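You operate a simulated robot arm through the tools that you are given. There is no shell and no other tool. Be economical: measure what you need, move in short steps, check, and stop when the job is done.

The job below is to be done with a simulated robot arm. You get a single attempt, and the scene is never put back.

## Task
Mix a double batch of umber filler and crank it smooth.
Fine: two pumps of water, tint dial to umber, one pump of tint, then two slides of powder; it stays in the tank, spout stays.

It is judged by the outcome, as a careful person would: the job done as asked, and still so three seconds after it is handed in. It fails if anything else is knocked over, pushed out of place, dropped, spilled or broken.

## Robot
A 7-joint arm with a two-finger parallel gripper, fixed in place. Base frame: the origin is at the foot of the arm, x ahead of it, y to its left, z up. Units: mm, rad, N and s.
Its first joint turns from -1.152 to 1.152 rad. Payload 2.6 kg.
Tool frame: the origin (TCP) lies between the finger pads and is the grasp point; the fingertips stand 30 mm ahead of it; z points along the fingers, y is the line along which they close. The gripper opens to 94 mm. The fingers are 28 mm wide and 10 mm thick; the gripper's body (50 by 96 mm) begins 55 mm behind the TCP.
Orientation is told as [roll, pitch, yaw] about the base's x, y, z axes, in that order, counted from this pose: with the fingers straight down and closing along the base's y, the tool's x points along the base's -x, its y along +y and its z along -z.

## Interface
- The arm moves only by the tool move_arm. Its argument "commands" is one flat list of numbers, 7 for each row, row after row: the gripper command, from -1 (fully open) to 1 (shut), values between in proportion, then the shift along the base's x, y, z in cm, then the turn, a rotation vector about the base's x, y, z in rad. In form: [claw, x, y, z, ax, ay, az, claw, x, y, z, ax, ay, az, ...]. A call has 1 to 10 rows; each row shifts and turns the commanded pose from where the row before left it. Each row takes 0.2 s and may step no farther than 50 mm and 0.15 rad from the row before; otherwise, or with a gripper value out of range, the whole call is refused. Where a pose cannot be reached the arm comes as near as it can. A force on the tool above 40 N (or 10 N above the force at the start of the call, whichever is more), or a blocked arm, ends the call early, and 0.2 s more pass. Each finger travels about 72 mm/s and halts on what it meets, pressing with about 42 N; the grip force reading is that of the motor and also rises with nothing between the fingers. The clock runs only during rows and for 0.2 s after the last one: add rows that do not move to give the fingers time. The reply holds the time, the measured pose of the TCP, the force on the tool along the base axes, the opening and the grip force, in the units named above and with some noise.
- Cameras (640 x 400 px; columns grow to the right, rows downward): "scene" is fixed at [51, 438.8, 578.5]; the picture's right is [-0.66, -0.75, 0.00], its down [-0.32, 0.28, -0.91] and it looks along [0.68, -0.60, -0.42] (base axes); focal length 326 px, centre (320, 200). "wrist" rides on the gripper at [-37, 0, -58] in the tool frame; the picture's right is [0.00, -1.00, 0.00], its down [0.97, 0.00, -0.24] and it looks along [0.24, 0.00, 0.97] (tool axes); focal length 218 px, centre (320, 200).
- snapshot(camera): a new picture of that camera. No time passes.
- point_at(camera, pixels): for up to 12 pixels [column, row] of the newest picture of that camera ("zoom" is the newest enlarged one), the place [x, y, z] in the base frame of the surface seen there, good to about 2 mm. No time passes.
- zoom(camera, box): a new picture of the part [left, top, right, bottom] of that camera's present view, enlarged. No time passes.
- finish_job(): hands the job in; it is judged then, once.

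Keep the steps short. Do not move on a guess: measure, check each grasp and each placing, and mend mistakes. In all there are 80 turns and 54 pictures (those below and enlarged ones count). Leave the gripper open and the arm clear of the work at the hand-in unless told otherwise, and finish with a single line.

The tools are called after "Request:" by a JSON object that holds its "op" and its "data". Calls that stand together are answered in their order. move_arm: Moves the arm, as the interface text tells. Its arguments: {"type":"object","properties":{"commands":{"type":"array","items":{"type":"number"}}},"required":["commands"]} The other tools are called the same way: snapshot (camera) takes a picture; point_at (camera, pixels) gives the place of the surface under pixels of a picture; zoom (camera, box) takes an enlarged picture of a part of a camera's view; finish_job () hands the job in.

At the start:

```text
time: 0.0
tool_pos: [259.2, 141.8, 447.5]
ee_rot: [0.001, 0.0, 0.0]
wrist_force: [-0.1, 0.3, -0.4]
opening: 94.0
grip_force: 0.1
```

scene: 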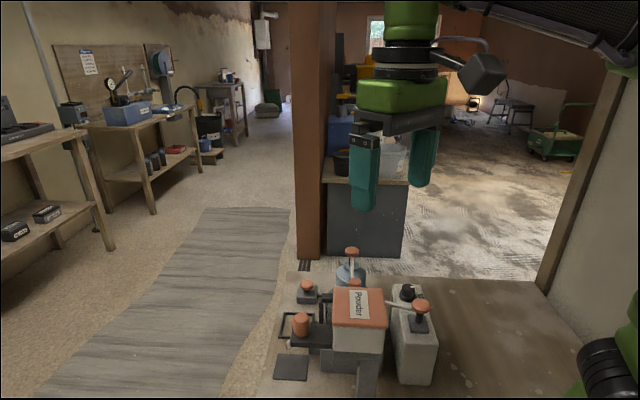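
wrist: 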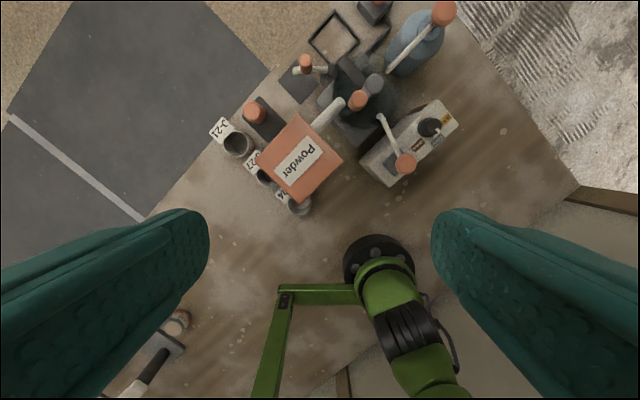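

I see a mixing rig: a powder hopper, a water pump, a tint unit with a dial, and a tank. I'll enlarge both views to identify the parts.

Request:
{"op": "zoom", "data": {"camera": "wrist", "box": [200, 0, 480, 220]}}

Request:
{"op": "zoom", "data": {"camera": "scene", "box": [260, 240, 460, 400]}}

```text
1.82 times, centred on (340, 110) of wrist
```

zoom: 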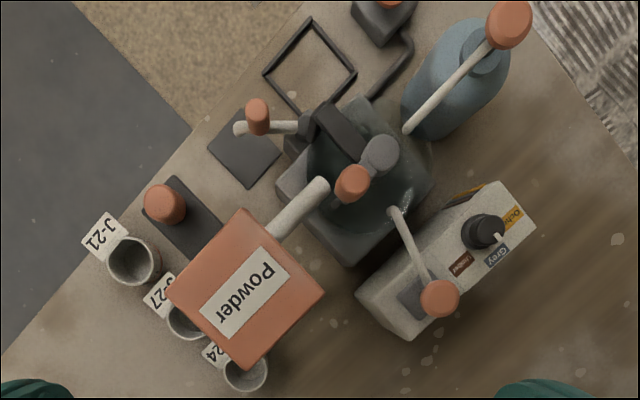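

```text
2.50 times, centred on (360, 320) of scene
```

zoom: 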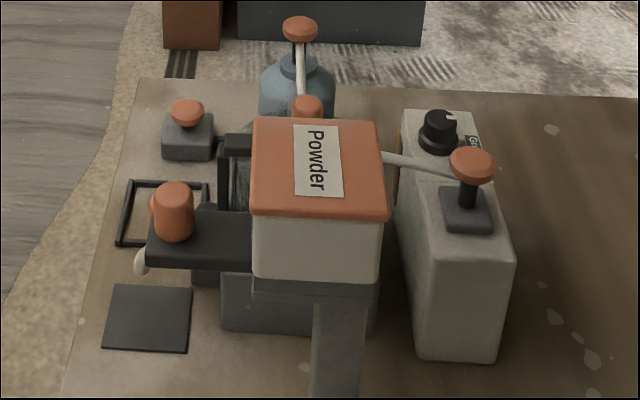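

The layout as I read it: the blue bottle pump is water, the box with the dial is tint, the orange knob on the dark plate is the powder slide, the knob over the tank is the crank, and the knob with the white tube is the spout. I'll measure these.

Request:
{"op": "point_at", "data": {"camera": "wrist", "pixels": [[443, 14], [406, 164], [429, 126], [357, 101], [373, 84], [305, 63], [255, 112], [300, 160], [380, 2], [270, 140], [415, 60], [395, 185]]}}

Request:
{"op": "point_at", "data": {"camera": "zoom", "pixels": [[300, 25], [472, 162], [440, 122], [450, 117], [466, 220], [188, 112], [173, 190], [205, 245], [300, 108], [320, 170], [150, 318], [145, 262]]}}

Request:
{"op": "zoom", "data": {"camera": "wrist", "box": [370, 90, 480, 160]}}

Request:
{"op": "zoom", "data": {"camera": "wrist", "box": [270, 30, 420, 130]}}

```text
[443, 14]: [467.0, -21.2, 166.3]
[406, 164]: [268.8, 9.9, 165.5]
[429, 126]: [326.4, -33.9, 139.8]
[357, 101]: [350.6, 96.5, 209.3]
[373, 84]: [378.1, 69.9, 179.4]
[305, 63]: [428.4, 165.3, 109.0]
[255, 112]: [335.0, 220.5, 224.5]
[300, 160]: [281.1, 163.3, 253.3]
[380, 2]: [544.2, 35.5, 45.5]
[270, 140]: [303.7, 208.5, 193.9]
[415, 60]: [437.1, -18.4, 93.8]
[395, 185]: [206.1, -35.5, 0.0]
```

```text
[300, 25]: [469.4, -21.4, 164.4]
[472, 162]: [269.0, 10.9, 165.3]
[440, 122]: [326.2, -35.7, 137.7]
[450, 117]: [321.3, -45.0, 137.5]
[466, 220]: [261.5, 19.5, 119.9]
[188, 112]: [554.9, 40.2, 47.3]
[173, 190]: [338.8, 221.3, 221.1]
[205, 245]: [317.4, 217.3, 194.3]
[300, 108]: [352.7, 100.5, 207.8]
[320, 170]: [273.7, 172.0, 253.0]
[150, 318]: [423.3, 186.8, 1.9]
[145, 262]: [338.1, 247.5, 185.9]
```

```text
5.71 times, centred on (425, 125) of wrist
```

zoom: 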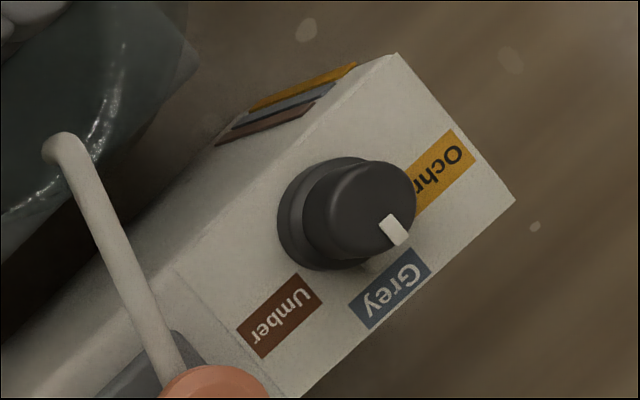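

```text
4.00 times, centred on (345, 80) of wrist
```

zoom: 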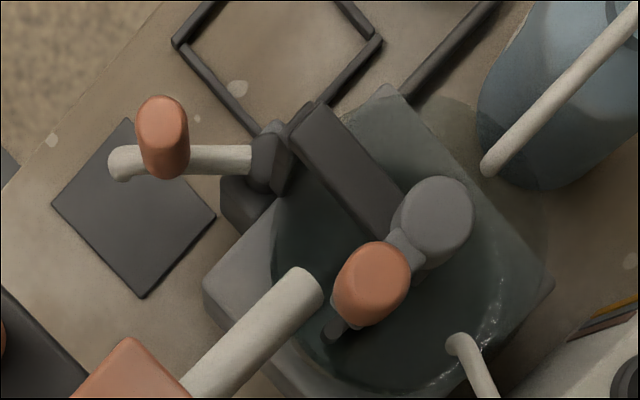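

The bench surface reads z≈0 here, not 132, so I'll trust the measured values. The water head is at (468,-21) with its top at z≈166. The dial points between Grey and Ochre, nearest Grey. I'll close the gripper and move high over the water pump.

Request:
{"op": "move_arm", "data": {"commands": [1, 2.98, -2.33, 0, 0, 0, 0, 1, 2.98, -2.33, 0, 0, 0, 0, 1, 2.98, -2.33, 0, 0, 0, 0, 1, 2.98, -2.33, 0, 0, 0, 0, 1, 2.98, -2.33, 0, 0, 0, 0, 1, 2.98, -2.33, 0, 0, 0, 0, 1, 2.98, -2.33, 0, 0, 0, 0, 1, 0, 0, -5, 0, 0, 0, 1, 0, 0, -5, 0, 0, 0, 1, 0, 0, -5, 0, 0, 0]}}

Request:
{"op": "snapshot", "data": {"camera": "wrist"}}

Request:
{"op": "zoom", "data": {"camera": "scene", "box": [260, 200, 460, 400]}}

```text
time: 2.2
tool_pos: [449.0, -18.6, 283.1]
ee_rot: [0.003, -0.001, -0.001]
wrist_force: [0.5, 0.3, 0.5]
opening: 0.2
grip_force: 32.6
out of reach, approached as far as the arm can: row 6, 7
```

```text
47 pictures are left
```

wrist: 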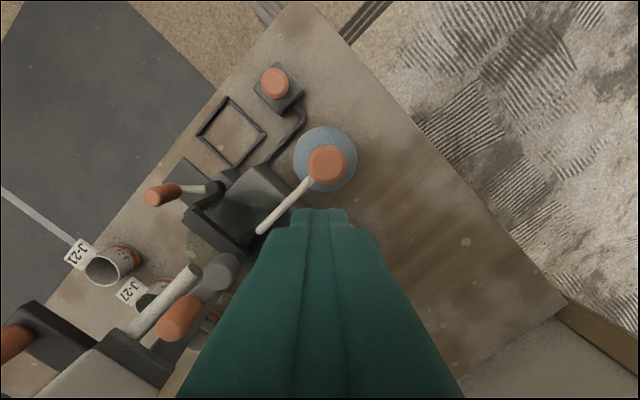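

```text
2.00 times, centred on (360, 300) of scene
```

zoom: 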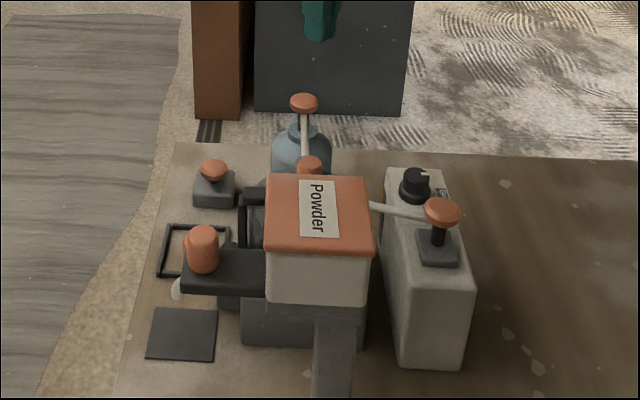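

I'm at (449,-19,283). I'll re-measure the water head at pixel (326,163).

Request:
{"op": "point_at", "data": {"camera": "wrist", "pixels": [[326, 163], [326, 148], [310, 163], [343, 163], [326, 182], [274, 82]]}}

Request:
{"op": "move_arm", "data": {"commands": [1, 0, 0, -3, 0, 0, 0]}}

```text
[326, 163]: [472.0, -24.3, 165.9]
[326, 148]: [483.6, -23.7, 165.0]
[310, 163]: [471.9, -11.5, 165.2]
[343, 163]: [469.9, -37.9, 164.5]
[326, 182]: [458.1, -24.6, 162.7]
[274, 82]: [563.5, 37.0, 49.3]
```

```text
time: 2.6
tool_pos: [447.9, -18.9, 253.4]
ee_rot: [0.0, 0.0, 0.0]
wrist_force: [-0.1, 0.4, 0.1]
opening: 0.0
grip_force: 32.4
```

The head centre is (471,-24), about 14 mm in radius, top at 165. I'll centre over it and lower to just above (tip ≈ 172).

Request:
{"op": "move_arm", "data": {"commands": [1, 2.3, -0.5, 0, 0, 0, 0, 1, 0, 0, -2.5, 0, 0, 0, 1, 0, 0, -2.5, 0, 0, 0, 1, 0, 0, 0, 0, 0, 0]}}

Request:
{"op": "zoom", "data": {"camera": "scene", "box": [300, 200, 420, 300]}}

```text
time: 3.6
tool_pos: [470.6, -24.0, 203.4]
ee_rot: [0.0, -0.001, -0.001]
wrist_force: [-0.1, 0.7, -0.2]
opening: 0.1
grip_force: 32.8
```

```text
4.00 times, centred on (360, 250) of scene
```

zoom: 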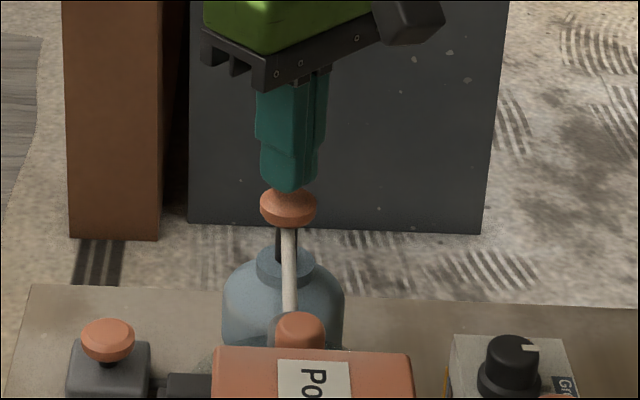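

Fingertips are right above the head, with roughly 20–25 mm of stem showing. I'll press in small steps and watch the force and height.

Request:
{"op": "move_arm", "data": {"commands": [1, 0, 0, -0.7, 0, 0, 0, 1, 0, 0, -0.5, 0, 0, 0, 1, 0, 0, -0.5, 0, 0, 0]}}

```text
time: 4.4
tool_pos: [472.0, -24.9, 187.9]
ee_rot: [0.001, -0.003, 0.001]
wrist_force: [-1.5, 0.4, 5.8]
opening: 0.0
grip_force: 33.3
```

The head is down about 8 mm at 6 N. Continuing down toward the stop.

Request:
{"op": "move_arm", "data": {"commands": [1, 0, 0, -0.4, 0, 0, 0, 1, 0, 0, -0.4, 0, 0, 0, 1, 0, 0, -0.4, 0, 0, 0, 1, 0, 0, -0.4, 0, 0, 0]}}

```text
time: 5.1
tool_pos: [472.2, -24.9, 184.1]
ee_rot: [0.002, -0.006, -0.005]
wrist_force: [-4.9, -0.2, 9.5]
opening: 0.0
grip_force: 33.3
stopped in row 3: the force on the tool passed its limit (the readings are from after the stop); the commanded pose is now the measured one
```

The force limit was reached at about 12 mm of travel, which suggests the end stop. I'll look before releasing.

Request:
{"op": "zoom", "data": {"camera": "scene", "box": [300, 200, 420, 300]}}

Request:
{"op": "zoom", "data": {"camera": "wrist", "box": [180, 100, 400, 240]}}

```text
4.00 times, centred on (360, 250) of scene
```

zoom: 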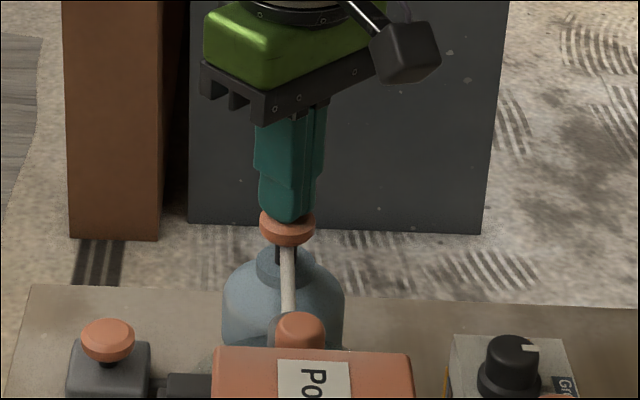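

```text
2.86 times, centred on (290, 170) of wrist
```

zoom: 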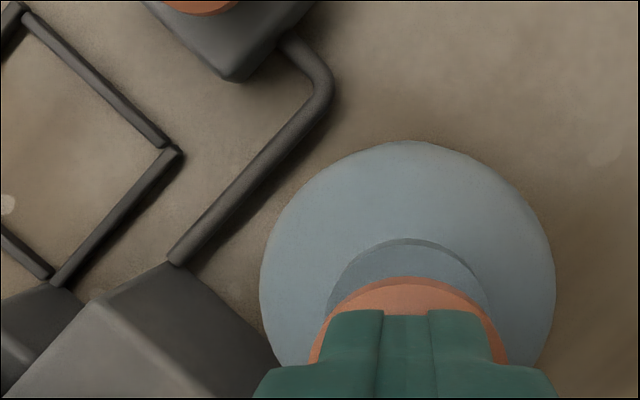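

Some stem still shows. Without releasing, I'll press a bit more to confirm this is the stop.

Request:
{"op": "move_arm", "data": {"commands": [1, 0, 0, -0.2, 0, 0, 0, 1, 0, 0, -0.2, 0, 0, 0, 1, 0, 0, -0.2, 0, 0, 0]}}

```text
time: 5.7
tool_pos: [472.2, -24.0, 183.5]
ee_rot: [0.003, -0.01, -0.007]
wrist_force: [-5.0, -0.8, 10.5]
opening: 0.0
grip_force: 32.8
stopped in row 2: the force on the tool passed its limit (the readings are from after the stop); the commanded pose is now the measured one
```

That is a hard stop at z≈183.5. I'll release fully by going up and then check the spring return.

Request:
{"op": "move_arm", "data": {"commands": [1, 0, 0, 1, 0, 0, 0, 1, 0, 0, 1.5, 0, 0, 0, 1, 0, 0, 0, 0, 0, 0, 1, 0, 0, 0, 0, 0, 0]}}

Request:
{"op": "zoom", "data": {"camera": "scene", "box": [300, 200, 420, 300]}}

```text
time: 6.7
tool_pos: [469.9, -24.1, 207.8]
ee_rot: [0.001, -0.009, -0.006]
wrist_force: [0.0, -0.1, -1.1]
opening: 0.2
grip_force: 33.2
```

```text
4.00 times, centred on (360, 250) of scene
```

zoom: 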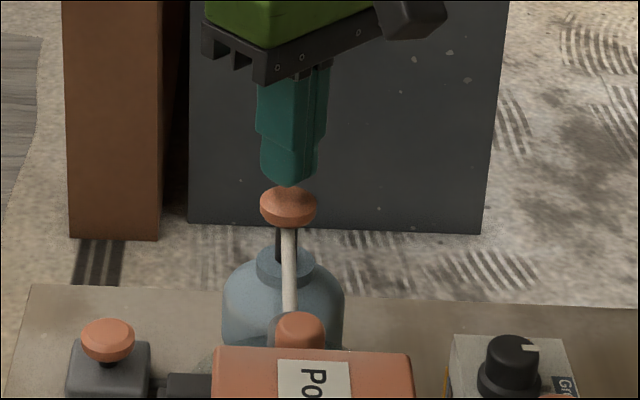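

The head is back up, so that's one pump. Second pump: press to the stop again.

Request:
{"op": "move_arm", "data": {"commands": [1, 0.1, 0, -1.2, 0, 0.009, 0.006, 1, 0, 0, -0.6, 0, 0, 0, 1, 0, 0, -0.4, 0, 0, 0, 1, 0, 0, -0.3, 0, 0, 0, 1, 0, 0, -0.3, 0, 0, 0, 1, 0, 0, -0.3, 0, 0, 0]}}

```text
time: 8.0
tool_pos: [472.4, -24.7, 183.3]
ee_rot: [0.003, -0.007, -0.004]
wrist_force: [-5.7, 0.5, 9.1]
opening: 0.2
grip_force: 33.1
stopped in row 6: the force on the tool passed its limit (the readings are from after the stop); the commanded pose is now the measured one
```

Second pump hit the same stop (183.3). I'll release, rise, and then move over toward the dial at (326,-35).

Request:
{"op": "move_arm", "data": {"commands": [1, 0, 0, 2.5, 0, 0.007, 0.004, 1, 0, 0, 4, 0, 0, 0, 1, -1.5, 0, 4, 0, 0, 0, 1, -4.5, -0.2, 0, 0, 0, 0, -1, -4.5, -0.3, 0, 0, 0, 0, -1, -4.2, -0.3, 0, 0, 0, 0, -1, 0, 0, 0, 0, 0, 0, -1, 0, 0, 0, 0, 0, 0]}}

Request:
{"op": "snapshot", "data": {"camera": "wrist"}}

Request:
{"op": "zoom", "data": {"camera": "scene", "box": [260, 200, 460, 400]}}

```text
time: 9.8
tool_pos: [324.2, -34.6, 287.3]
ee_rot: [0.003, 0.003, 0.001]
wrist_force: [0.5, 0.1, 0.6]
opening: 93.8
grip_force: 0.1
```

```text
41 pictures are left
```

wrist: 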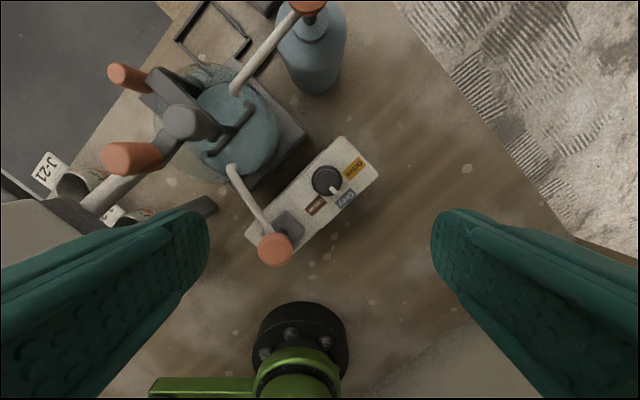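

```text
2.00 times, centred on (360, 300) of scene
```

zoom: 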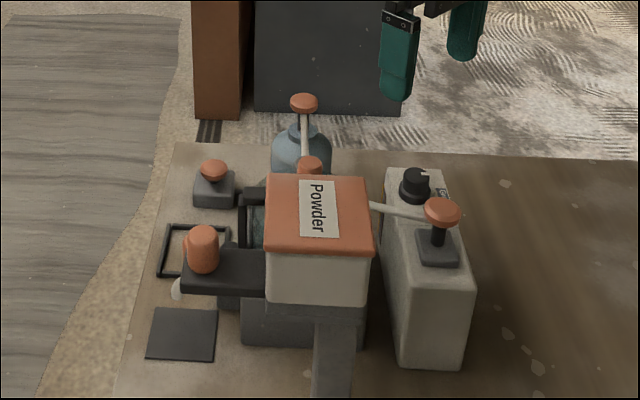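

The tank now shows bluish water. I'll enlarge the dial to see its pointer and labels.

Request:
{"op": "zoom", "data": {"camera": "wrist", "box": [270, 130, 390, 220]}}

Request:
{"op": "point_at", "data": {"camera": "wrist", "pixels": [[327, 180], [333, 190], [316, 205], [345, 199], [354, 167], [312, 180], [327, 168], [341, 180], [300, 195], [275, 248], [262, 250], [290, 248]]}}

```text
4.44 times, centred on (330, 175) of wrist
```

zoom: 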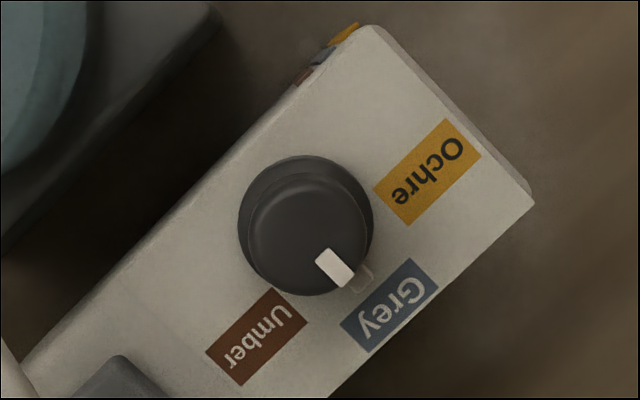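

```text
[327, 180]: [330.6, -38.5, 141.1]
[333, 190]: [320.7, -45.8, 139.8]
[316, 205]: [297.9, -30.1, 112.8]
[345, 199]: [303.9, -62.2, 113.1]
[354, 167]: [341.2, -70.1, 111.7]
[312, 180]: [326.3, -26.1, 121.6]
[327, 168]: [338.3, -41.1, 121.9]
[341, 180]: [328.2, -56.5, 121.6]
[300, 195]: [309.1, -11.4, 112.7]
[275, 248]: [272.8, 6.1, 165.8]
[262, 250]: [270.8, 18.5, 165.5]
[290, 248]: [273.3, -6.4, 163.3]
```

The pointer is on Grey (angle ≈ -139°). Umber sits at about 161°, so that's a clockwise turn of about 62° seen from above. The knob centre is ≈(328.5,-39.7), z 122–141. I'll pre-turn +0.5 rad, open to about 50 mm, and go down around the knob.

Request:
{"op": "move_arm", "data": {"commands": [-0.06, 0.43, -0.51, 0, 0, 0, 0.125, -0.06, 0, 0, -2.5, 0, 0, 0.125, -0.06, 0, 0, -3, 0, 0, 0.125, -0.06, 0, 0, -3, 0, 0, 0.125, -0.06, 0, 0, -2.2, 0, 0, 0, -0.06, 0, 0, 0, 0, 0, 0]}}

Request:
{"op": "snapshot", "data": {"camera": "wrist"}}

Request:
{"op": "zoom", "data": {"camera": "scene", "box": [360, 240, 460, 320]}}

```text
time: 11.2
tool_pos: [328.8, -39.0, 180.5]
ee_rot: [0.003, 0.001, 0.503]
wrist_force: [0.0, -0.6, 0.4]
opening: 49.7
grip_force: 0.0
```

```text
38 pictures are left
```

wrist: 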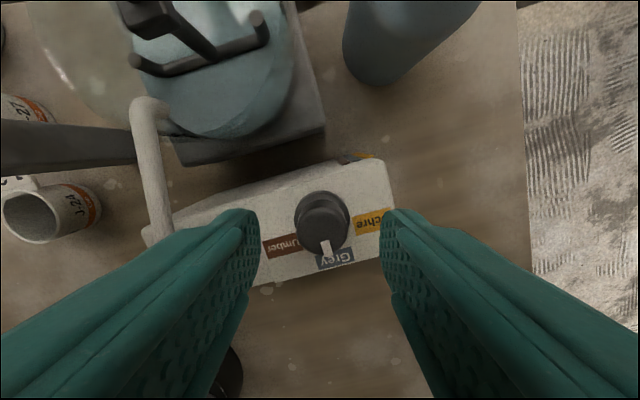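

```text
5.00 times, centred on (410, 280) of scene
```

zoom: 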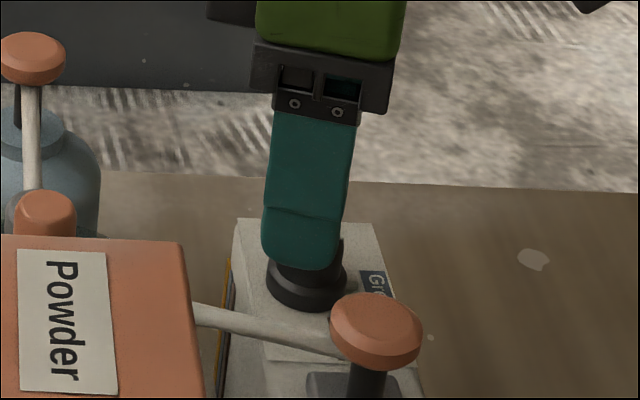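

The knob is centred between the fingers (around column 321). Lowering 25 mm so the tips straddle it, then closing.

Request:
{"op": "move_arm", "data": {"commands": [-0.06, 0, 0, -1.3, 0, 0, 0, -0.06, 0, 0, -1.2, 0, 0, 0, -0.06, 0, 0, 0, 0, 0, 0, 1, 0, 0, 0, 0, 0, 0, 1, 0, 0, 0, 0, 0, 0, 1, 0, 0, 0, 0, 0, 0]}}

Request:
{"op": "snapshot", "data": {"camera": "wrist"}}

```text
time: 12.6
tool_pos: [329.9, -39.4, 155.4]
ee_rot: [0.002, 0.002, 0.502]
wrist_force: [5.4, -6.3, -8.5]
opening: 27.3
grip_force: 45.1
```

```text
36 pictures are left
```

wrist: 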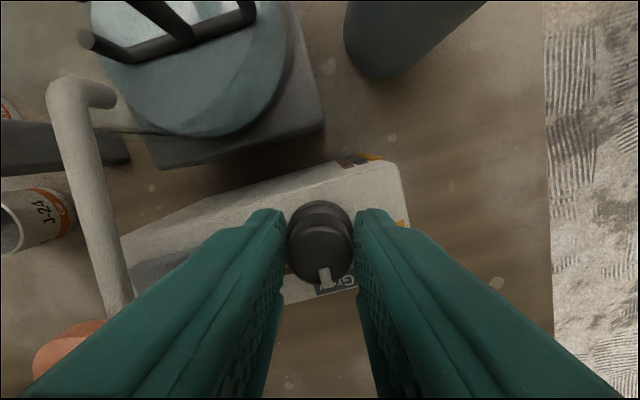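

Knob gripped (27 mm). Turning it clockwise by about 1.08 rad in small steps.

Request:
{"op": "move_arm", "data": {"commands": [1, 0, 0, 0, 0, 0, -0.12, 1, 0, 0, 0, 0, 0, -0.12, 1, 0, 0, 0, 0, 0, -0.12, 1, 0, 0, 0, 0, 0, -0.12, 1, 0, 0, 0, 0, 0, -0.12, 1, 0, 0, 0, 0, 0, -0.12, 1, 0, 0, 0, 0, 0, -0.12, 1, 0, 0, 0, 0, 0, -0.12, 1, 0, 0, 0, 0, 0, -0.12]}}

Request:
{"op": "zoom", "data": {"camera": "scene", "box": [360, 240, 460, 320]}}

Request:
{"op": "zoom", "data": {"camera": "wrist", "box": [240, 150, 400, 250]}}

```text
time: 14.6
tool_pos: [329.4, -41.3, 156.1]
ee_rot: [-0.005, -0.002, -0.582]
wrist_force: [-7.1, -35.4, 2.5]
opening: 27.6
grip_force: 45.2
```

```text
5.00 times, centred on (410, 280) of scene
```

zoom: 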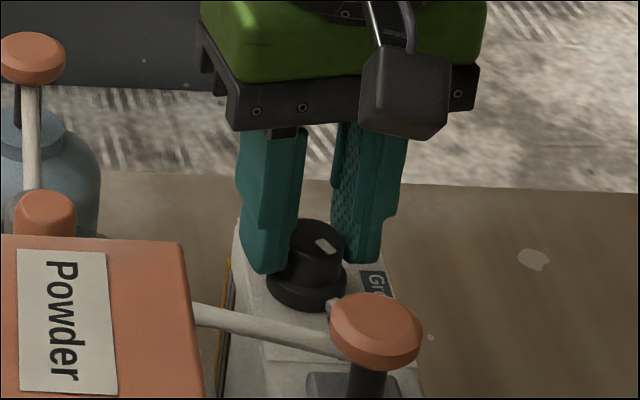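

```text
4.00 times, centred on (320, 200) of wrist
```

zoom: 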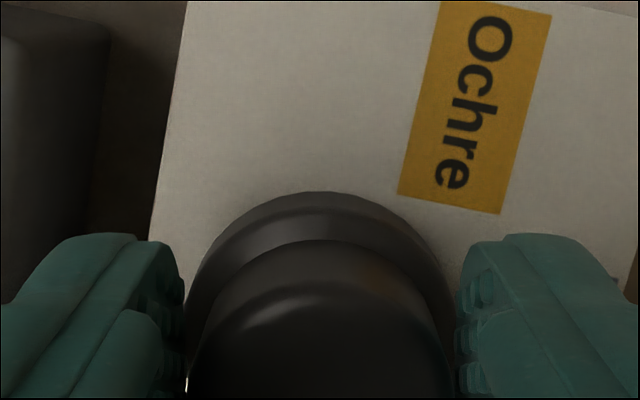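

The knob turned (the pointer rotated with it). I'll open, rise, and check the pointer against the Umber label.

Request:
{"op": "move_arm", "data": {"commands": [-0.06, 0, 0, 0, 0, 0, 0, -0.06, 0, 0, 0, 0, 0, 0, -0.06, 0, 0, 3, 0, 0, 0.12, -0.06, 0, 0, 4, 0, 0, 0.12, -0.06, 0, 0, 4, 0, 0, 0.12, -0.06, 0, 0, 2, 0, 0, 0.12, -0.06, 0, 0, 0, 0, 0, 0.1, -0.06, 0, 0, 0, 0, 0, 0]}}

Request:
{"op": "zoom", "data": {"camera": "wrist", "box": [260, 120, 420, 220]}}

```text
time: 16.4
tool_pos: [330.1, -37.9, 284.5]
ee_rot: [0.003, 0.002, 0.003]
wrist_force: [1.0, 0.0, -0.3]
opening: 49.9
grip_force: 0.1
```

```text
4.00 times, centred on (340, 170) of wrist
```

zoom: 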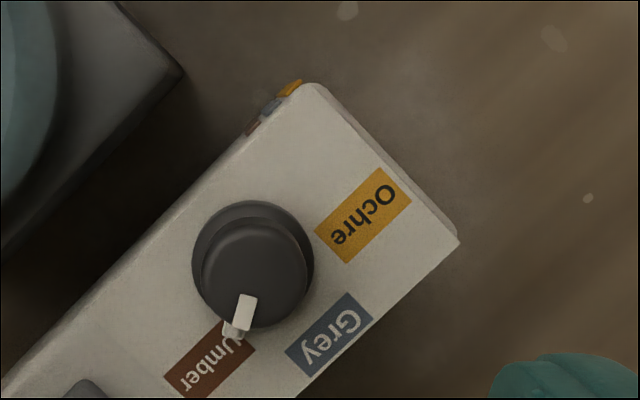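

The pointer touches Umber but looks a little short of its centre. Measuring pointer and label in the base frame.

Request:
{"op": "point_at", "data": {"camera": "zoom", "pixels": [[246, 305], [248, 298], [243, 322], [234, 334], [208, 362], [330, 335], [363, 215], [195, 262], [253, 203], [312, 262], [255, 270], [262, 240]]}}

```text
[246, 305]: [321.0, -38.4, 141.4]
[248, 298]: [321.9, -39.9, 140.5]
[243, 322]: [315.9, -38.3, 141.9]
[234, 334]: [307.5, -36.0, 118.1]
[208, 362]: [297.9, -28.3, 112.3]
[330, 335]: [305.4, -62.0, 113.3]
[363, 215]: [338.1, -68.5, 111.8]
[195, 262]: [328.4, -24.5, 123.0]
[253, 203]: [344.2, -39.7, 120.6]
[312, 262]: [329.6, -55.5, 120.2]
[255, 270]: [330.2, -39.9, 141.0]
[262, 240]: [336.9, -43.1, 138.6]
```

The pointer is at about 171° and Umber at about 159°, so I need about 0.2 rad more clockwise. Regripping.

Request:
{"op": "move_arm", "data": {"commands": [-0.06, -0.1, -0.15, -4, 0, 0, 0.1, -0.06, 0, 0, -4, 0, 0, 0.05, -0.06, 0, 0, -3.5, 0, 0, 0, -0.06, 0, 0, -1.4, 0, 0, 0, -0.06, 0, 0, 0, 0, 0, 0, 1, 0, 0, 0, 0, 0, 0, 1, 0, 0, 0, 0, 0, 0, 1, 0, 0, 0, 0, 0, 0]}}

Request:
{"op": "move_arm", "data": {"commands": [1, 0, 0, 0, 0, 0, -0.11, 1, 0, 0, 0, 0, 0, -0.11, 1, 0, 0, 0, 0, 0, 0, -0.06, 0, 0, 0, 0, 0, 0, -0.06, 0, 0, 0, 0, 0, 0, -0.06, 0, 0, 3, 0, 0, 0.07, -0.06, 0, 0, 4, 0, 0, 0, -0.06, 0, 0, 4, 0, 0, 0, -0.06, 0, 0, 2, 0, 0, 0, -0.06, 0, 0, 0, 0, 0, 0]}}

Request:
{"op": "zoom", "data": {"camera": "wrist", "box": [260, 120, 420, 220]}}

```text
time: 18.2
tool_pos: [329.1, -41.4, 156.0]
ee_rot: [0.001, 0.001, 0.149]
wrist_force: [5.6, -15.7, -12.8]
opening: 27.8
grip_force: 45.0
```

```text
time: 20.4
tool_pos: [330.0, -39.9, 287.8]
ee_rot: [0.003, 0.0, 0.001]
wrist_force: [-0.2, -0.2, 0.1]
opening: 49.7
grip_force: 0.1
```

```text
4.00 times, centred on (340, 170) of wrist
```

zoom: 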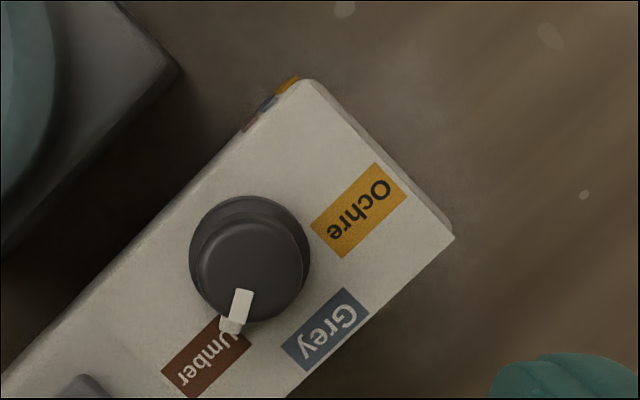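

Request:
{"op": "point_at", "data": {"camera": "zoom", "pixels": [[243, 296], [240, 312], [230, 327], [205, 358], [192, 258], [309, 258], [250, 198]]}}

Request:
{"op": "zoom", "data": {"camera": "scene", "box": [370, 260, 450, 320]}}

```text
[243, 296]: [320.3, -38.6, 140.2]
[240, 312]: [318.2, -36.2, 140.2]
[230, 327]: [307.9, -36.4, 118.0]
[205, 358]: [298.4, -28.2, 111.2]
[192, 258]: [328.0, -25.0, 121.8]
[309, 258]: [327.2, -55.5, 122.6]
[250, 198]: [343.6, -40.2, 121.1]
```

```text
6.67 times, centred on (410, 290) of scene
```

zoom: 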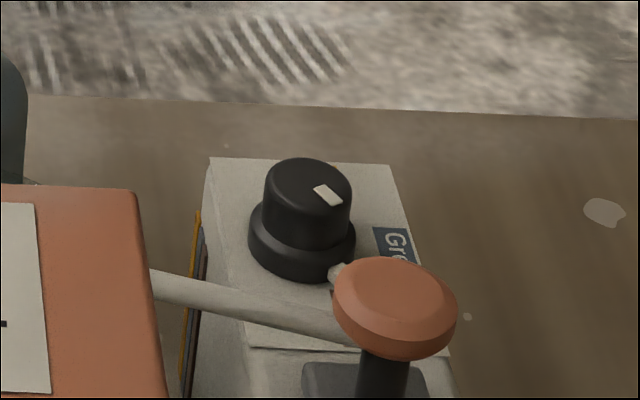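

The pointer didn't move with the second turn: it stays about 8° from the label's centre, which may be an end stop. I'll test once more and look while still gripping.

Request:
{"op": "move_arm", "data": {"commands": [-0.06, -0.1, -0.05, -4, 0, 0, 0.1, -0.06, 0, 0, -4, 0, 0, 0.1, -0.06, 0, 0, -3.5, 0, 0, 0.1, -0.06, 0, 0, -1.7, 0, 0, 0, -0.06, 0, 0, 0, 0, 0, 0, 1, 0, 0, 0, 0, 0, 0, 1, 0, 0, 0, 0, 0, 0, 1, 0, 0, 0, 0, 0, 0]}}

Request:
{"op": "zoom", "data": {"camera": "wrist", "box": [240, 170, 400, 270]}}

Request:
{"op": "move_arm", "data": {"commands": [1, 0, 0, 0, 0, 0, -0.1, 1, 0, 0, 0, 0, 0, -0.1, 1, 0, 0, 0, 0, 0, -0.1]}}

Request:
{"op": "zoom", "data": {"camera": "wrist", "box": [240, 170, 400, 270]}}

```text
time: 22.2
tool_pos: [328.6, -39.5, 154.4]
ee_rot: [0.0, 0.001, 0.302]
wrist_force: [4.5, -10.9, -12.6]
opening: 27.4
grip_force: 44.7
```

```text
4.00 times, centred on (320, 220) of wrist
```

zoom: 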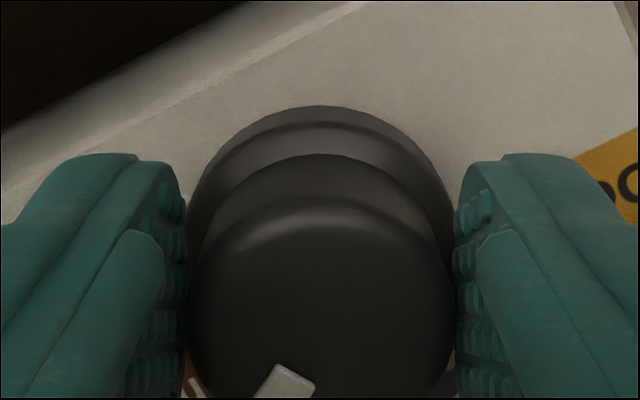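

```text
time: 23.0
tool_pos: [328.0, -42.0, 154.6]
ee_rot: [0.0, 0.001, -0.003]
wrist_force: [6.1, -19.5, -3.1]
opening: 27.4
grip_force: 44.6
```

```text
4.00 times, centred on (320, 220) of wrist
```

zoom: 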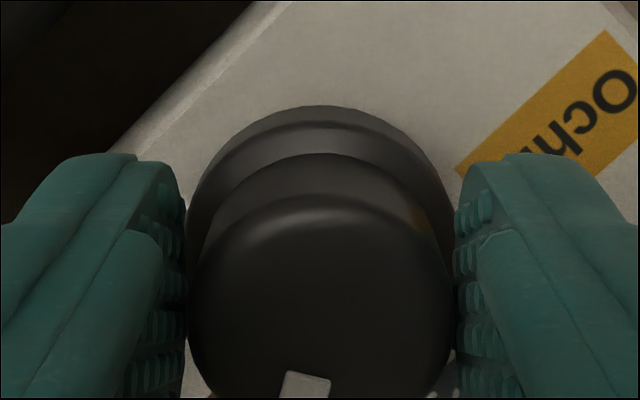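

The knob slipped within the fingers and barely moved, so it's against its end stop at Umber. I'll release, rise, and move toward the tint pump.

Request:
{"op": "move_arm", "data": {"commands": [-0.06, 0, 0, 0, 0, 0, 0, -0.06, 0, 0, 0, 0, 0, 0, -0.06, 0, 0, 3, 0, 0, 0, -0.06, 0, 0, 4, 0, 0, 0, -0.06, 0, 0, 4, 0, 0, 0, 1, 0, 0, 2, 0, 0, 0, 1, 0, 0, 0, 0, 0, 0, 1, 0, 0, 0, 0, 0, 0, 1, 0, 0, 0, 0, 0, 0]}}

Request:
{"op": "zoom", "data": {"camera": "wrist", "box": [260, 120, 420, 220]}}

```text
time: 25.0
tool_pos: [327.5, -38.1, 284.8]
ee_rot: [0.004, 0.001, 0.001]
wrist_force: [0.1, 0.1, -0.5]
opening: 0.1
grip_force: 32.8
```

```text
4.00 times, centred on (340, 170) of wrist
```

zoom: 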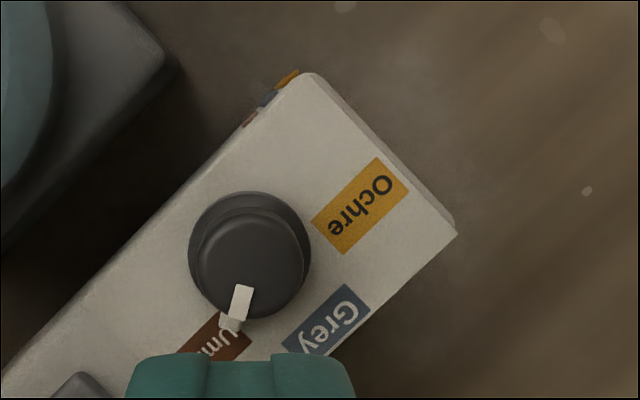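

The dial stays on Umber. Next is the tint pump, head at about (271,7) with top z≈165. Moving over it and lowering to just above.

Request:
{"op": "move_arm", "data": {"commands": [1, -2.8, 2.25, 0, 0, 0, 0, 1, -2.8, 2.25, 0, 0, 0, 0, 1, 0, 0, -4, 0, 0, 0, 1, 0, 0, -3, 0, 0, 0, 1, 0, 0, 0, 0, 0, 0]}}

Request:
{"op": "zoom", "data": {"camera": "scene", "box": [360, 230, 480, 330]}}

Request:
{"op": "zoom", "data": {"camera": "wrist", "box": [220, 150, 420, 300]}}

```text
time: 26.2
tool_pos: [271.7, 6.1, 214.4]
ee_rot: [0.002, 0.002, 0.001]
wrist_force: [0.5, -1.0, 0.4]
opening: 0.2
grip_force: 32.9
```

```text
4.00 times, centred on (420, 280) of scene
```

zoom: 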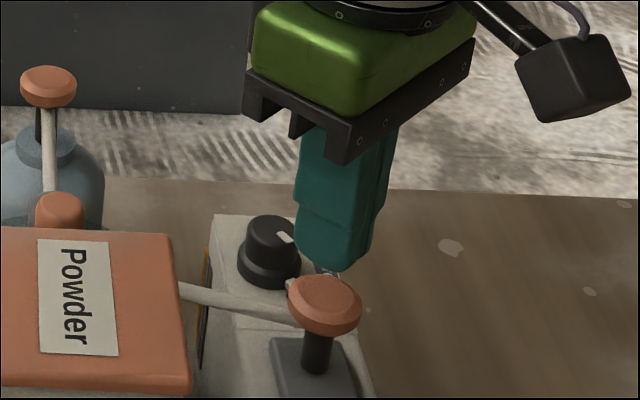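

```text
2.67 times, centred on (320, 225) of wrist
```

zoom: 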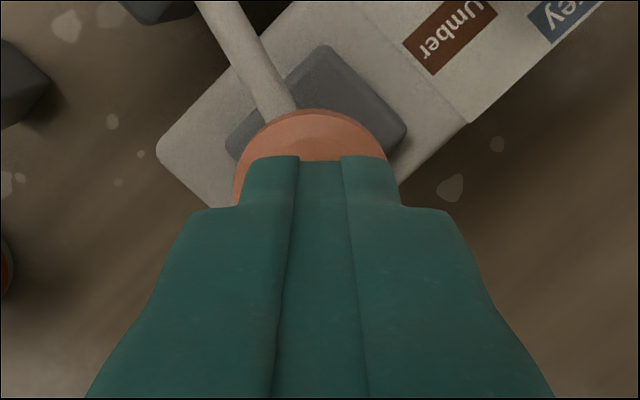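

Tips are about 18 mm above the head and centred to within about 2 mm. One press down to the stop, then checking.

Request:
{"op": "move_arm", "data": {"commands": [1, -0.1, 0.2, -1.5, 0, 0, 0, 1, 0, 0, -0.6, 0, 0, 0, 1, 0, 0, -0.4, 0, 0, 0, 1, 0, 0, -0.3, 0, 0, 0, 1, 0, 0, -0.3, 0, 0, 0, 1, 0, 0, -0.3, 0, 0, 0, 1, 0, 0, -0.3, 0, 0, 0]}}

```text
time: 27.7
tool_pos: [270.3, 7.7, 183.8]
ee_rot: [0.002, -0.003, -0.001]
wrist_force: [-5.6, -0.2, 12.0]
opening: 0.4
grip_force: 32.7
stopped in row 7: the force on the tool passed its limit (the readings are from after the stop); the commanded pose is now the measured one
```

Stop reached (z 183.8, the same travel as the water pump). I'll release, go up to a height with clear views of the powder slide, and check the tank.

Request:
{"op": "move_arm", "data": {"commands": [1, 0, 0, 2.5, 0, 0, 0, 1, 0, 0, 4.5, 0, 0, 0, 1, 0, 0, 4.5, 0, 0, 0, -1, 0, 0, 4.5, 0, 0, 0, -1, 0, 4.5, 1, 0, 0, 0, -1, 0, 4.5, 0, 0, 0, 0, -1, 0, 4.5, 0, 0, 0, 0, -1, 0, 0, 0, 0, 0, 0]}}

Request:
{"op": "snapshot", "data": {"camera": "wrist"}}

Request:
{"op": "zoom", "data": {"camera": "scene", "box": [260, 240, 460, 400]}}

```text
time: 29.5
tool_pos: [270.7, 144.1, 352.2]
ee_rot: [0.004, -0.002, 0.001]
wrist_force: [0.0, 0.6, -0.3]
opening: 94.1
grip_force: 0.0
```

```text
25 pictures are left
```

wrist: 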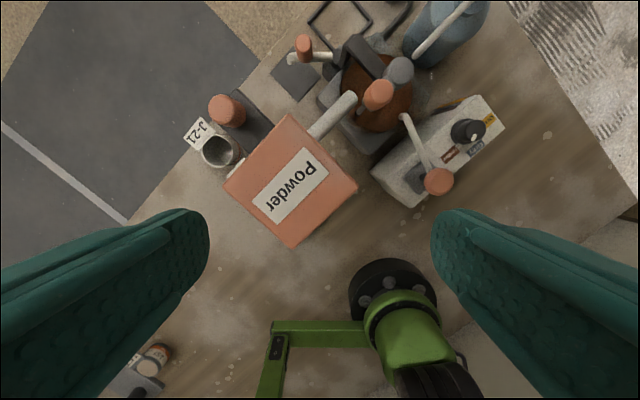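

```text
2.50 times, centred on (360, 320) of scene
```

zoom: 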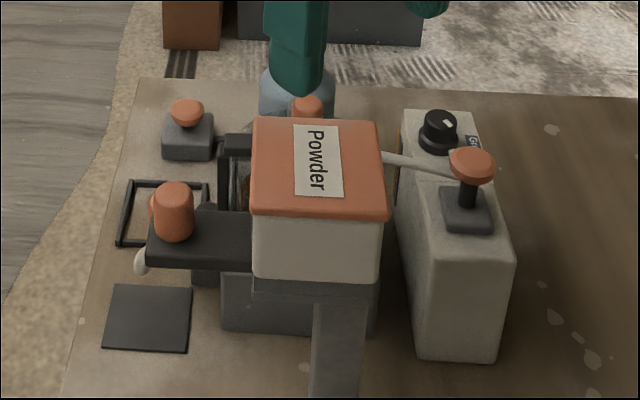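

The tank liquid turned brown: umber tint is in. Now I'll measure the slide plate, knob and hopper.

Request:
{"op": "zoom", "data": {"camera": "wrist", "box": [170, 70, 330, 170]}}

Request:
{"op": "point_at", "data": {"camera": "zoom", "pixels": [[228, 160], [160, 160], [300, 160], [228, 100], [270, 80], [405, 215], [340, 270], [478, 175], [270, 200], [400, 250], [350, 145], [215, 120]]}}

Request:
{"op": "point_at", "data": {"camera": "wrist", "pixels": [[288, 118], [353, 186], [294, 245], [228, 187], [352, 98], [378, 94], [400, 70], [303, 45]]}}

```text
4.00 times, centred on (250, 120) of wrist
```

zoom: 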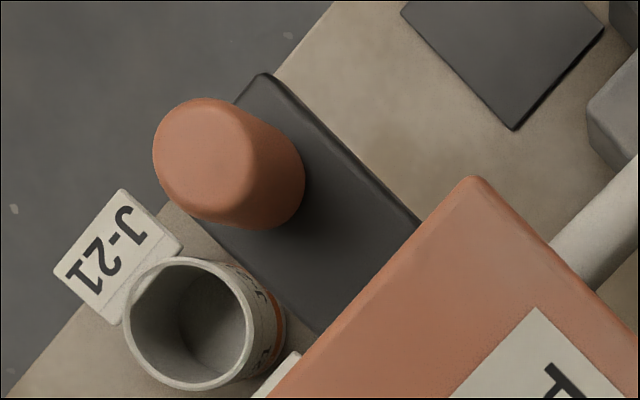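

```text
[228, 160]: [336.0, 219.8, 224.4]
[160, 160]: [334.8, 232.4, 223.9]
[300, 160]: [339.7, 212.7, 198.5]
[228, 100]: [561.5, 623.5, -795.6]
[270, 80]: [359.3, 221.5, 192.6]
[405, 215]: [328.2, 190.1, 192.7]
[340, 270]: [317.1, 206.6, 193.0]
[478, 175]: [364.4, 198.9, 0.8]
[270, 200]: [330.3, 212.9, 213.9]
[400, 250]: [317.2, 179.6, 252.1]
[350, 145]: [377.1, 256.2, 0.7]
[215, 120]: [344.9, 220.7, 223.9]
```

```text
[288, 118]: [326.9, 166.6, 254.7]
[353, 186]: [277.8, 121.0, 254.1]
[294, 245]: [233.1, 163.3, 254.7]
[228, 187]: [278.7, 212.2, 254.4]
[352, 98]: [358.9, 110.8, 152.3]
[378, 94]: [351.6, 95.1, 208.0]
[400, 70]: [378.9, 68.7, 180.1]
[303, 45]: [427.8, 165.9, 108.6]
```

The hopper is square, centred at (279,166), lid at 254. The slide axis runs outward along about (0.69,0.72), the plate top is at 193 and the knob is near (337,222), z 193–225. I'll turn the gripper +0.80 so the fingers flank the knob sideways, and move above it.

Request:
{"op": "move_arm", "data": {"commands": [-0.06, 1.1, 1.3, 0, 0, 0, 0.134, -0.06, 1.1, 1.3, 0, 0, 0, 0.134, -0.06, 1.1, 1.3, 0, 0, 0, 0.134, -0.06, 1.1, 1.3, 0, 0, 0, 0.134, -0.06, 1.1, 1.3, 0, 0, 0, 0.134, -0.06, 1.1, 1.3, -3, 0, 0, 0.134, -0.06, 0, 0, -3.7, 0, 0, 0, -0.06, 0, 0, 0, 0, 0, 0]}}

Request:
{"op": "snapshot", "data": {"camera": "wrist"}}

```text
time: 31.3
tool_pos: [335.9, 220.1, 285.8]
ee_rot: [0.004, -0.001, 0.807]
wrist_force: [-0.1, 0.1, -0.1]
opening: 50.0
grip_force: 0.1
```

```text
22 pictures are left
```

wrist: 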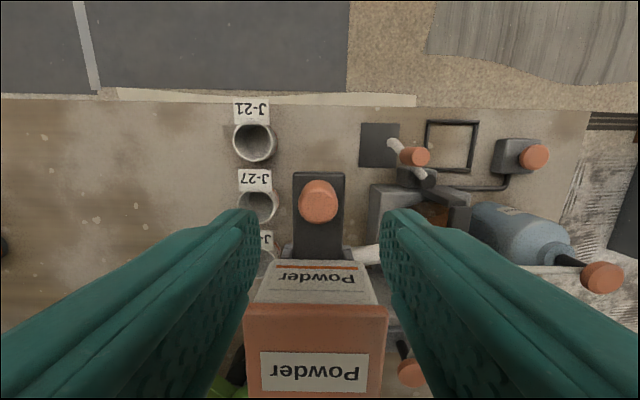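

The view is squared up with the slide. I'll measure the knob edges in this view.

Request:
{"op": "point_at", "data": {"camera": "wrist", "pixels": [[318, 203], [301, 203], [336, 203], [318, 190], [318, 217], [318, 176], [296, 240], [343, 240], [315, 266]]}}

```text
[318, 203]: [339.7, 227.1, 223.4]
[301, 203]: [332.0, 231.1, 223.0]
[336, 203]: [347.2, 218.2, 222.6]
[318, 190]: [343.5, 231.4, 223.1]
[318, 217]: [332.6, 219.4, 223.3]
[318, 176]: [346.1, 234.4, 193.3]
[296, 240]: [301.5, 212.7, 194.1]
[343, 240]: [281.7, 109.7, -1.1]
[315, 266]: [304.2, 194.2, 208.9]
```

The knob centre is about (338,224). Shifting (+2,+4) mm, lowering to tip z≈199, and gripping.

Request:
{"op": "move_arm", "data": {"commands": [-0.06, 0.2, 0.4, -2.2, 0, 0, 0, -0.06, 0, 0, -2, 0, 0, 0, -0.06, 0, 0, -1.5, 0, 0, 0, -0.06, 0, 0, 0, 0, 0, 0, 1, 0, 0, 0, 0, 0, 0, 1, 0, 0, 0, 0, 0, 0, 1, 0, 0, 0, 0, 0, 0]}}

Request:
{"op": "snapshot", "data": {"camera": "wrist"}}

```text
time: 32.9
tool_pos: [338.3, 224.8, 228.8]
ee_rot: [0.004, 0.0, 0.806]
wrist_force: [-4.5, 4.6, -2.0]
opening: 22.7
grip_force: 44.3
```

```text
21 pictures are left
```

wrist: 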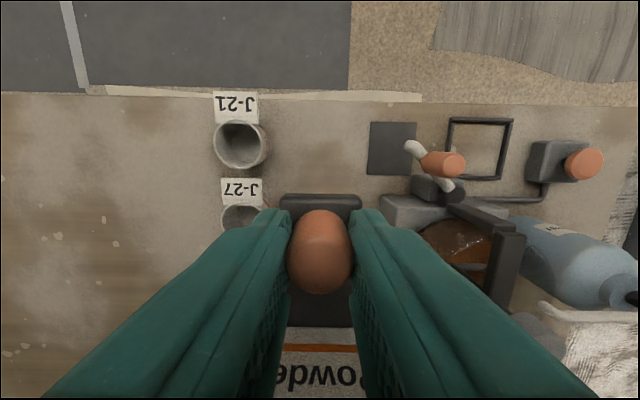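

Gripped at 22.7 mm. I'll test gently: a 5 mm outward pull along (0.69,0.72).

Request:
{"op": "move_arm", "data": {"commands": [1, 0.17, 0.18, 0, 0, 0, 0, 1, 0.17, 0.18, 0, 0, 0, 0]}}

```text
time: 33.5
tool_pos: [342.0, 227.8, 229.1]
ee_rot: [0.006, 0.0, 0.806]
wrist_force: [-6.1, 5.7, -5.3]
opening: 22.9
grip_force: 45.0
```

It moves freely outward. Continuing out in 5 mm steps until the stop.

Request:
{"op": "move_arm", "data": {"commands": [1, 0.35, 0.36, 0, 0, 0, 0, 1, 0.35, 0.36, 0, 0, 0, 0, 1, 0.35, 0.36, 0, 0, 0, 0, 1, 0.35, 0.36, 0, 0, 0, 0]}}

Request:
{"op": "snapshot", "data": {"camera": "wrist"}}

```text
time: 34.5
tool_pos: [356.5, 242.7, 228.4]
ee_rot: [0.006, 0.0, 0.804]
wrist_force: [-9.6, 8.2, -0.5]
opening: 23.1
grip_force: 44.3
```

```text
20 pictures are left
```

wrist: 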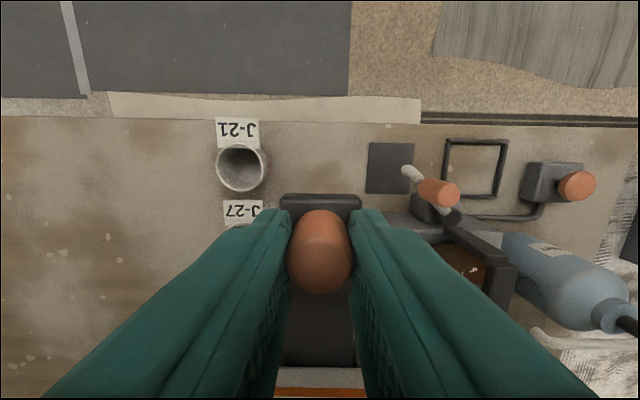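

The plate follows. Slight side force suggests the axis leans a bit more to +y; I'll use (0.66,0.75) and continue.

Request:
{"op": "move_arm", "data": {"commands": [1, 0.3, 0.4, 0, 0, 0, 0, 1, 0.32, 0.38, 0, 0, 0, 0, 1, 0.32, 0.38, 0, 0, 0, 0, 1, 0.32, 0.38, 0, 0, 0, 0, 1, 0.32, 0.38, 0, 0, 0, 0, 1, 0.32, 0.38, 0, 0, 0, 0]}}

```text
time: 35.5
tool_pos: [368.1, 254.7, 229.1]
ee_rot: [0.004, 0.011, 0.795]
wrist_force: [-6.6, -4.6, 7.8]
opening: 23.2
grip_force: 44.9
stopped in row 5: the force on the tool passed its limit (the readings are from after the stop); the commanded pose is now the measured one
```

Stopped at (368,255): 42 mm of travel. Checking whether this is the end stop or just slip.

Request:
{"op": "snapshot", "data": {"camera": "wrist"}}

Request:
{"op": "zoom", "data": {"camera": "scene", "box": [240, 240, 440, 400]}}

```text
19 pictures are left
```

wrist: 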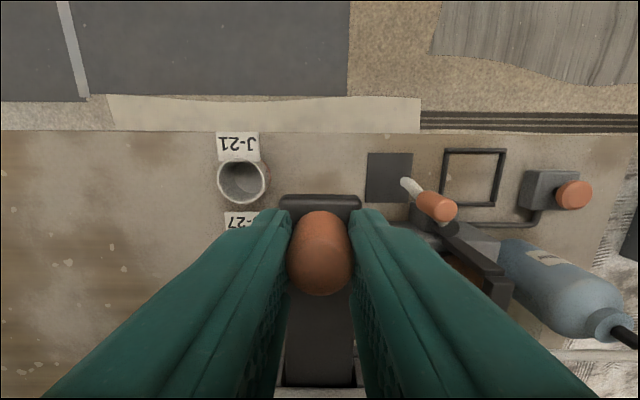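

```text
2.50 times, centred on (340, 320) of scene
```

zoom: 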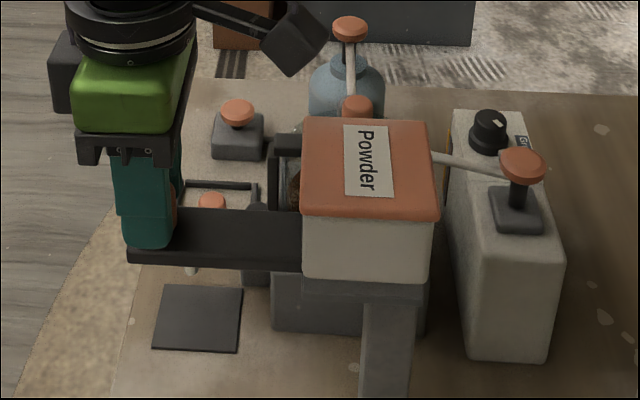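

That's the outer stop. Now pushing back in along (-0.707,-0.707) toward the starting position, then gently on to the inner stop.

Request:
{"op": "move_arm", "data": {"commands": [1, -0.42, -0.42, 0, 0, 0, 0, 1, -0.42, -0.42, 0, 0, 0, 0, 1, -0.42, -0.42, 0, 0, 0, 0, 1, -0.42, -0.42, 0, 0, 0, 0, 1, -0.42, -0.42, 0, 0, 0, 0, 1, -0.42, -0.42, 0, 0, 0, 0, 1, -0.28, -0.28, 0, 0, 0, 0, 1, -0.2, -0.2, 0, 0, 0, 0, 1, -0.2, -0.2, 0, 0, 0, 0, 1, -0.2, -0.2, 0, 0, 0, 0]}}

Request:
{"op": "snapshot", "data": {"camera": "wrist"}}

```text
time: 37.7
tool_pos: [336.3, 222.3, 229.8]
ee_rot: [0.002, 0.001, 0.803]
wrist_force: [24.5, 28.8, -7.3]
opening: 23.1
grip_force: 45.1
```

```text
17 pictures are left
```

wrist: 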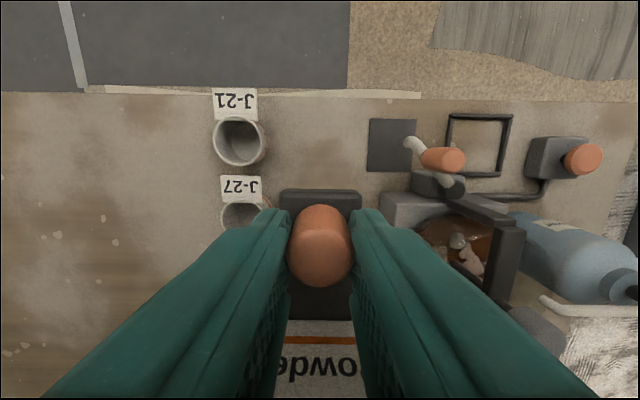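

The inner stop is reached and powder lumps show in the tank: slide one done. Second slide: out to the outer stop.

Request:
{"op": "move_arm", "data": {"commands": [1, 0.3, 0.3, 0, 0, 0, 0, 1, 0.42, 0.42, 0, 0, 0, 0, 1, 0.42, 0.42, 0, 0, 0, 0, 1, 0.42, 0.42, 0, 0, 0, 0, 1, 0.42, 0.42, 0, 0, 0, 0, 1, 0.42, 0.42, 0, 0, 0, 0, 1, 0.42, 0.42, 0, 0, 0, 0, 1, 0.3, 0.3, 0, 0, 0, 0, 1, 0.25, 0.25, 0, 0, 0, 0, 1, 0.2, 0.2, 0, 0, 0, 0]}}

```text
time: 39.9
tool_pos: [366.0, 252.7, 229.4]
ee_rot: [0.005, 0.022, 0.788]
wrist_force: [-7.4, -5.2, 6.7]
opening: 23.0
grip_force: 44.3
stopped in row 10: the force on the tool passed its limit (the readings are from after the stop); the commanded pose is now the measured one
```

Travel was again about 42 mm to the outer stop. Pushing back in fully.

Request:
{"op": "move_arm", "data": {"commands": [1, -0.42, -0.42, 0, 0, -0.01, 0, 1, -0.42, -0.42, 0, 0, -0.01, 0.01, 1, -0.42, -0.42, 0, 0, 0, 0, 1, -0.42, -0.42, 0, 0, 0, 0, 1, -0.42, -0.42, 0, 0, 0, 0, 1, -0.42, -0.42, 0, 0, 0, 0, 1, -0.28, -0.28, 0, 0, 0, 0, 1, -0.2, -0.2, 0, 0, 0, 0, 1, -0.2, -0.2, 0, 0, 0, 0, 1, -0.2, -0.2, 0, 0, 0, 0]}}

Request:
{"op": "snapshot", "data": {"camera": "wrist"}}

```text
time: 42.1
tool_pos: [333.9, 220.5, 230.4]
ee_rot: [-0.009, -0.003, 0.807]
wrist_force: [24.6, 27.1, -7.6]
opening: 23.0
grip_force: 44.8
```

```text
16 pictures are left
```

wrist: 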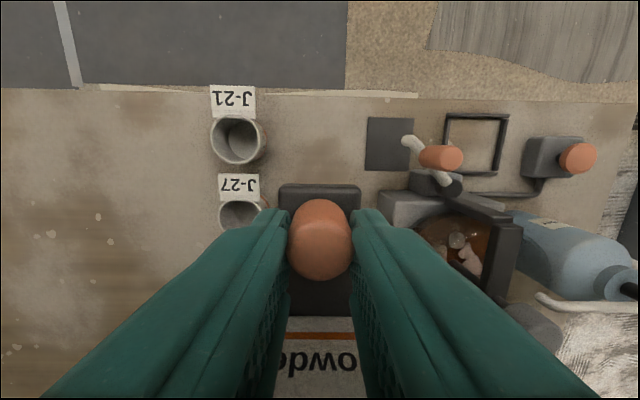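

Second slide done and back at the inner stop. I'll relieve the pressure, open, rise, unturn, and move above the crank.

Request:
{"op": "move_arm", "data": {"commands": [1, 0.35, 0.35, 0, 0, 0, 0, -0.06, 0, 0, 0, 0, 0, 0, -0.06, 0, 0, 0, 0, 0, 0, -0.06, 0, 0, 3, 0, 0, 0, -0.06, 0, 0, 4, 0, 0, -0.134, -0.06, 0, -3, 3, 0, 0, -0.134, -0.06, 0.3, -4, 0, 0, 0, -0.134, -0.06, 0.4, -4, 0, 0, 0, -0.134, -0.06, 0.4, -1.8, 0, 0, 0, -0.134, -0.06, 0, 0, 0, 0, 0, -0.134]}}

Request:
{"op": "snapshot", "data": {"camera": "wrist"}}

```text
time: 44.3
tool_pos: [345.9, 93.3, 329.4]
ee_rot: [-0.007, 0.005, -0.007]
wrist_force: [-0.3, 0.1, 0.2]
opening: 49.9
grip_force: 0.2
```

```text
15 pictures are left
```

wrist: 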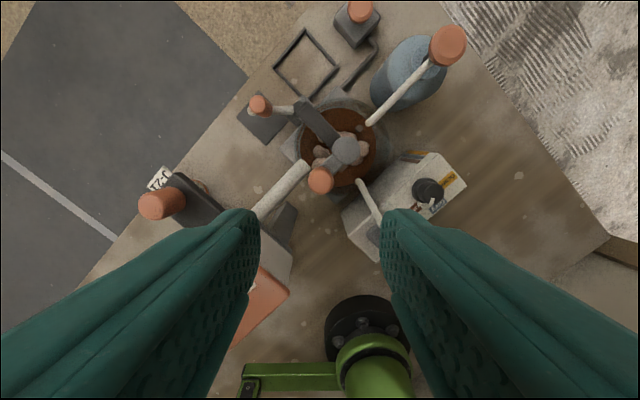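

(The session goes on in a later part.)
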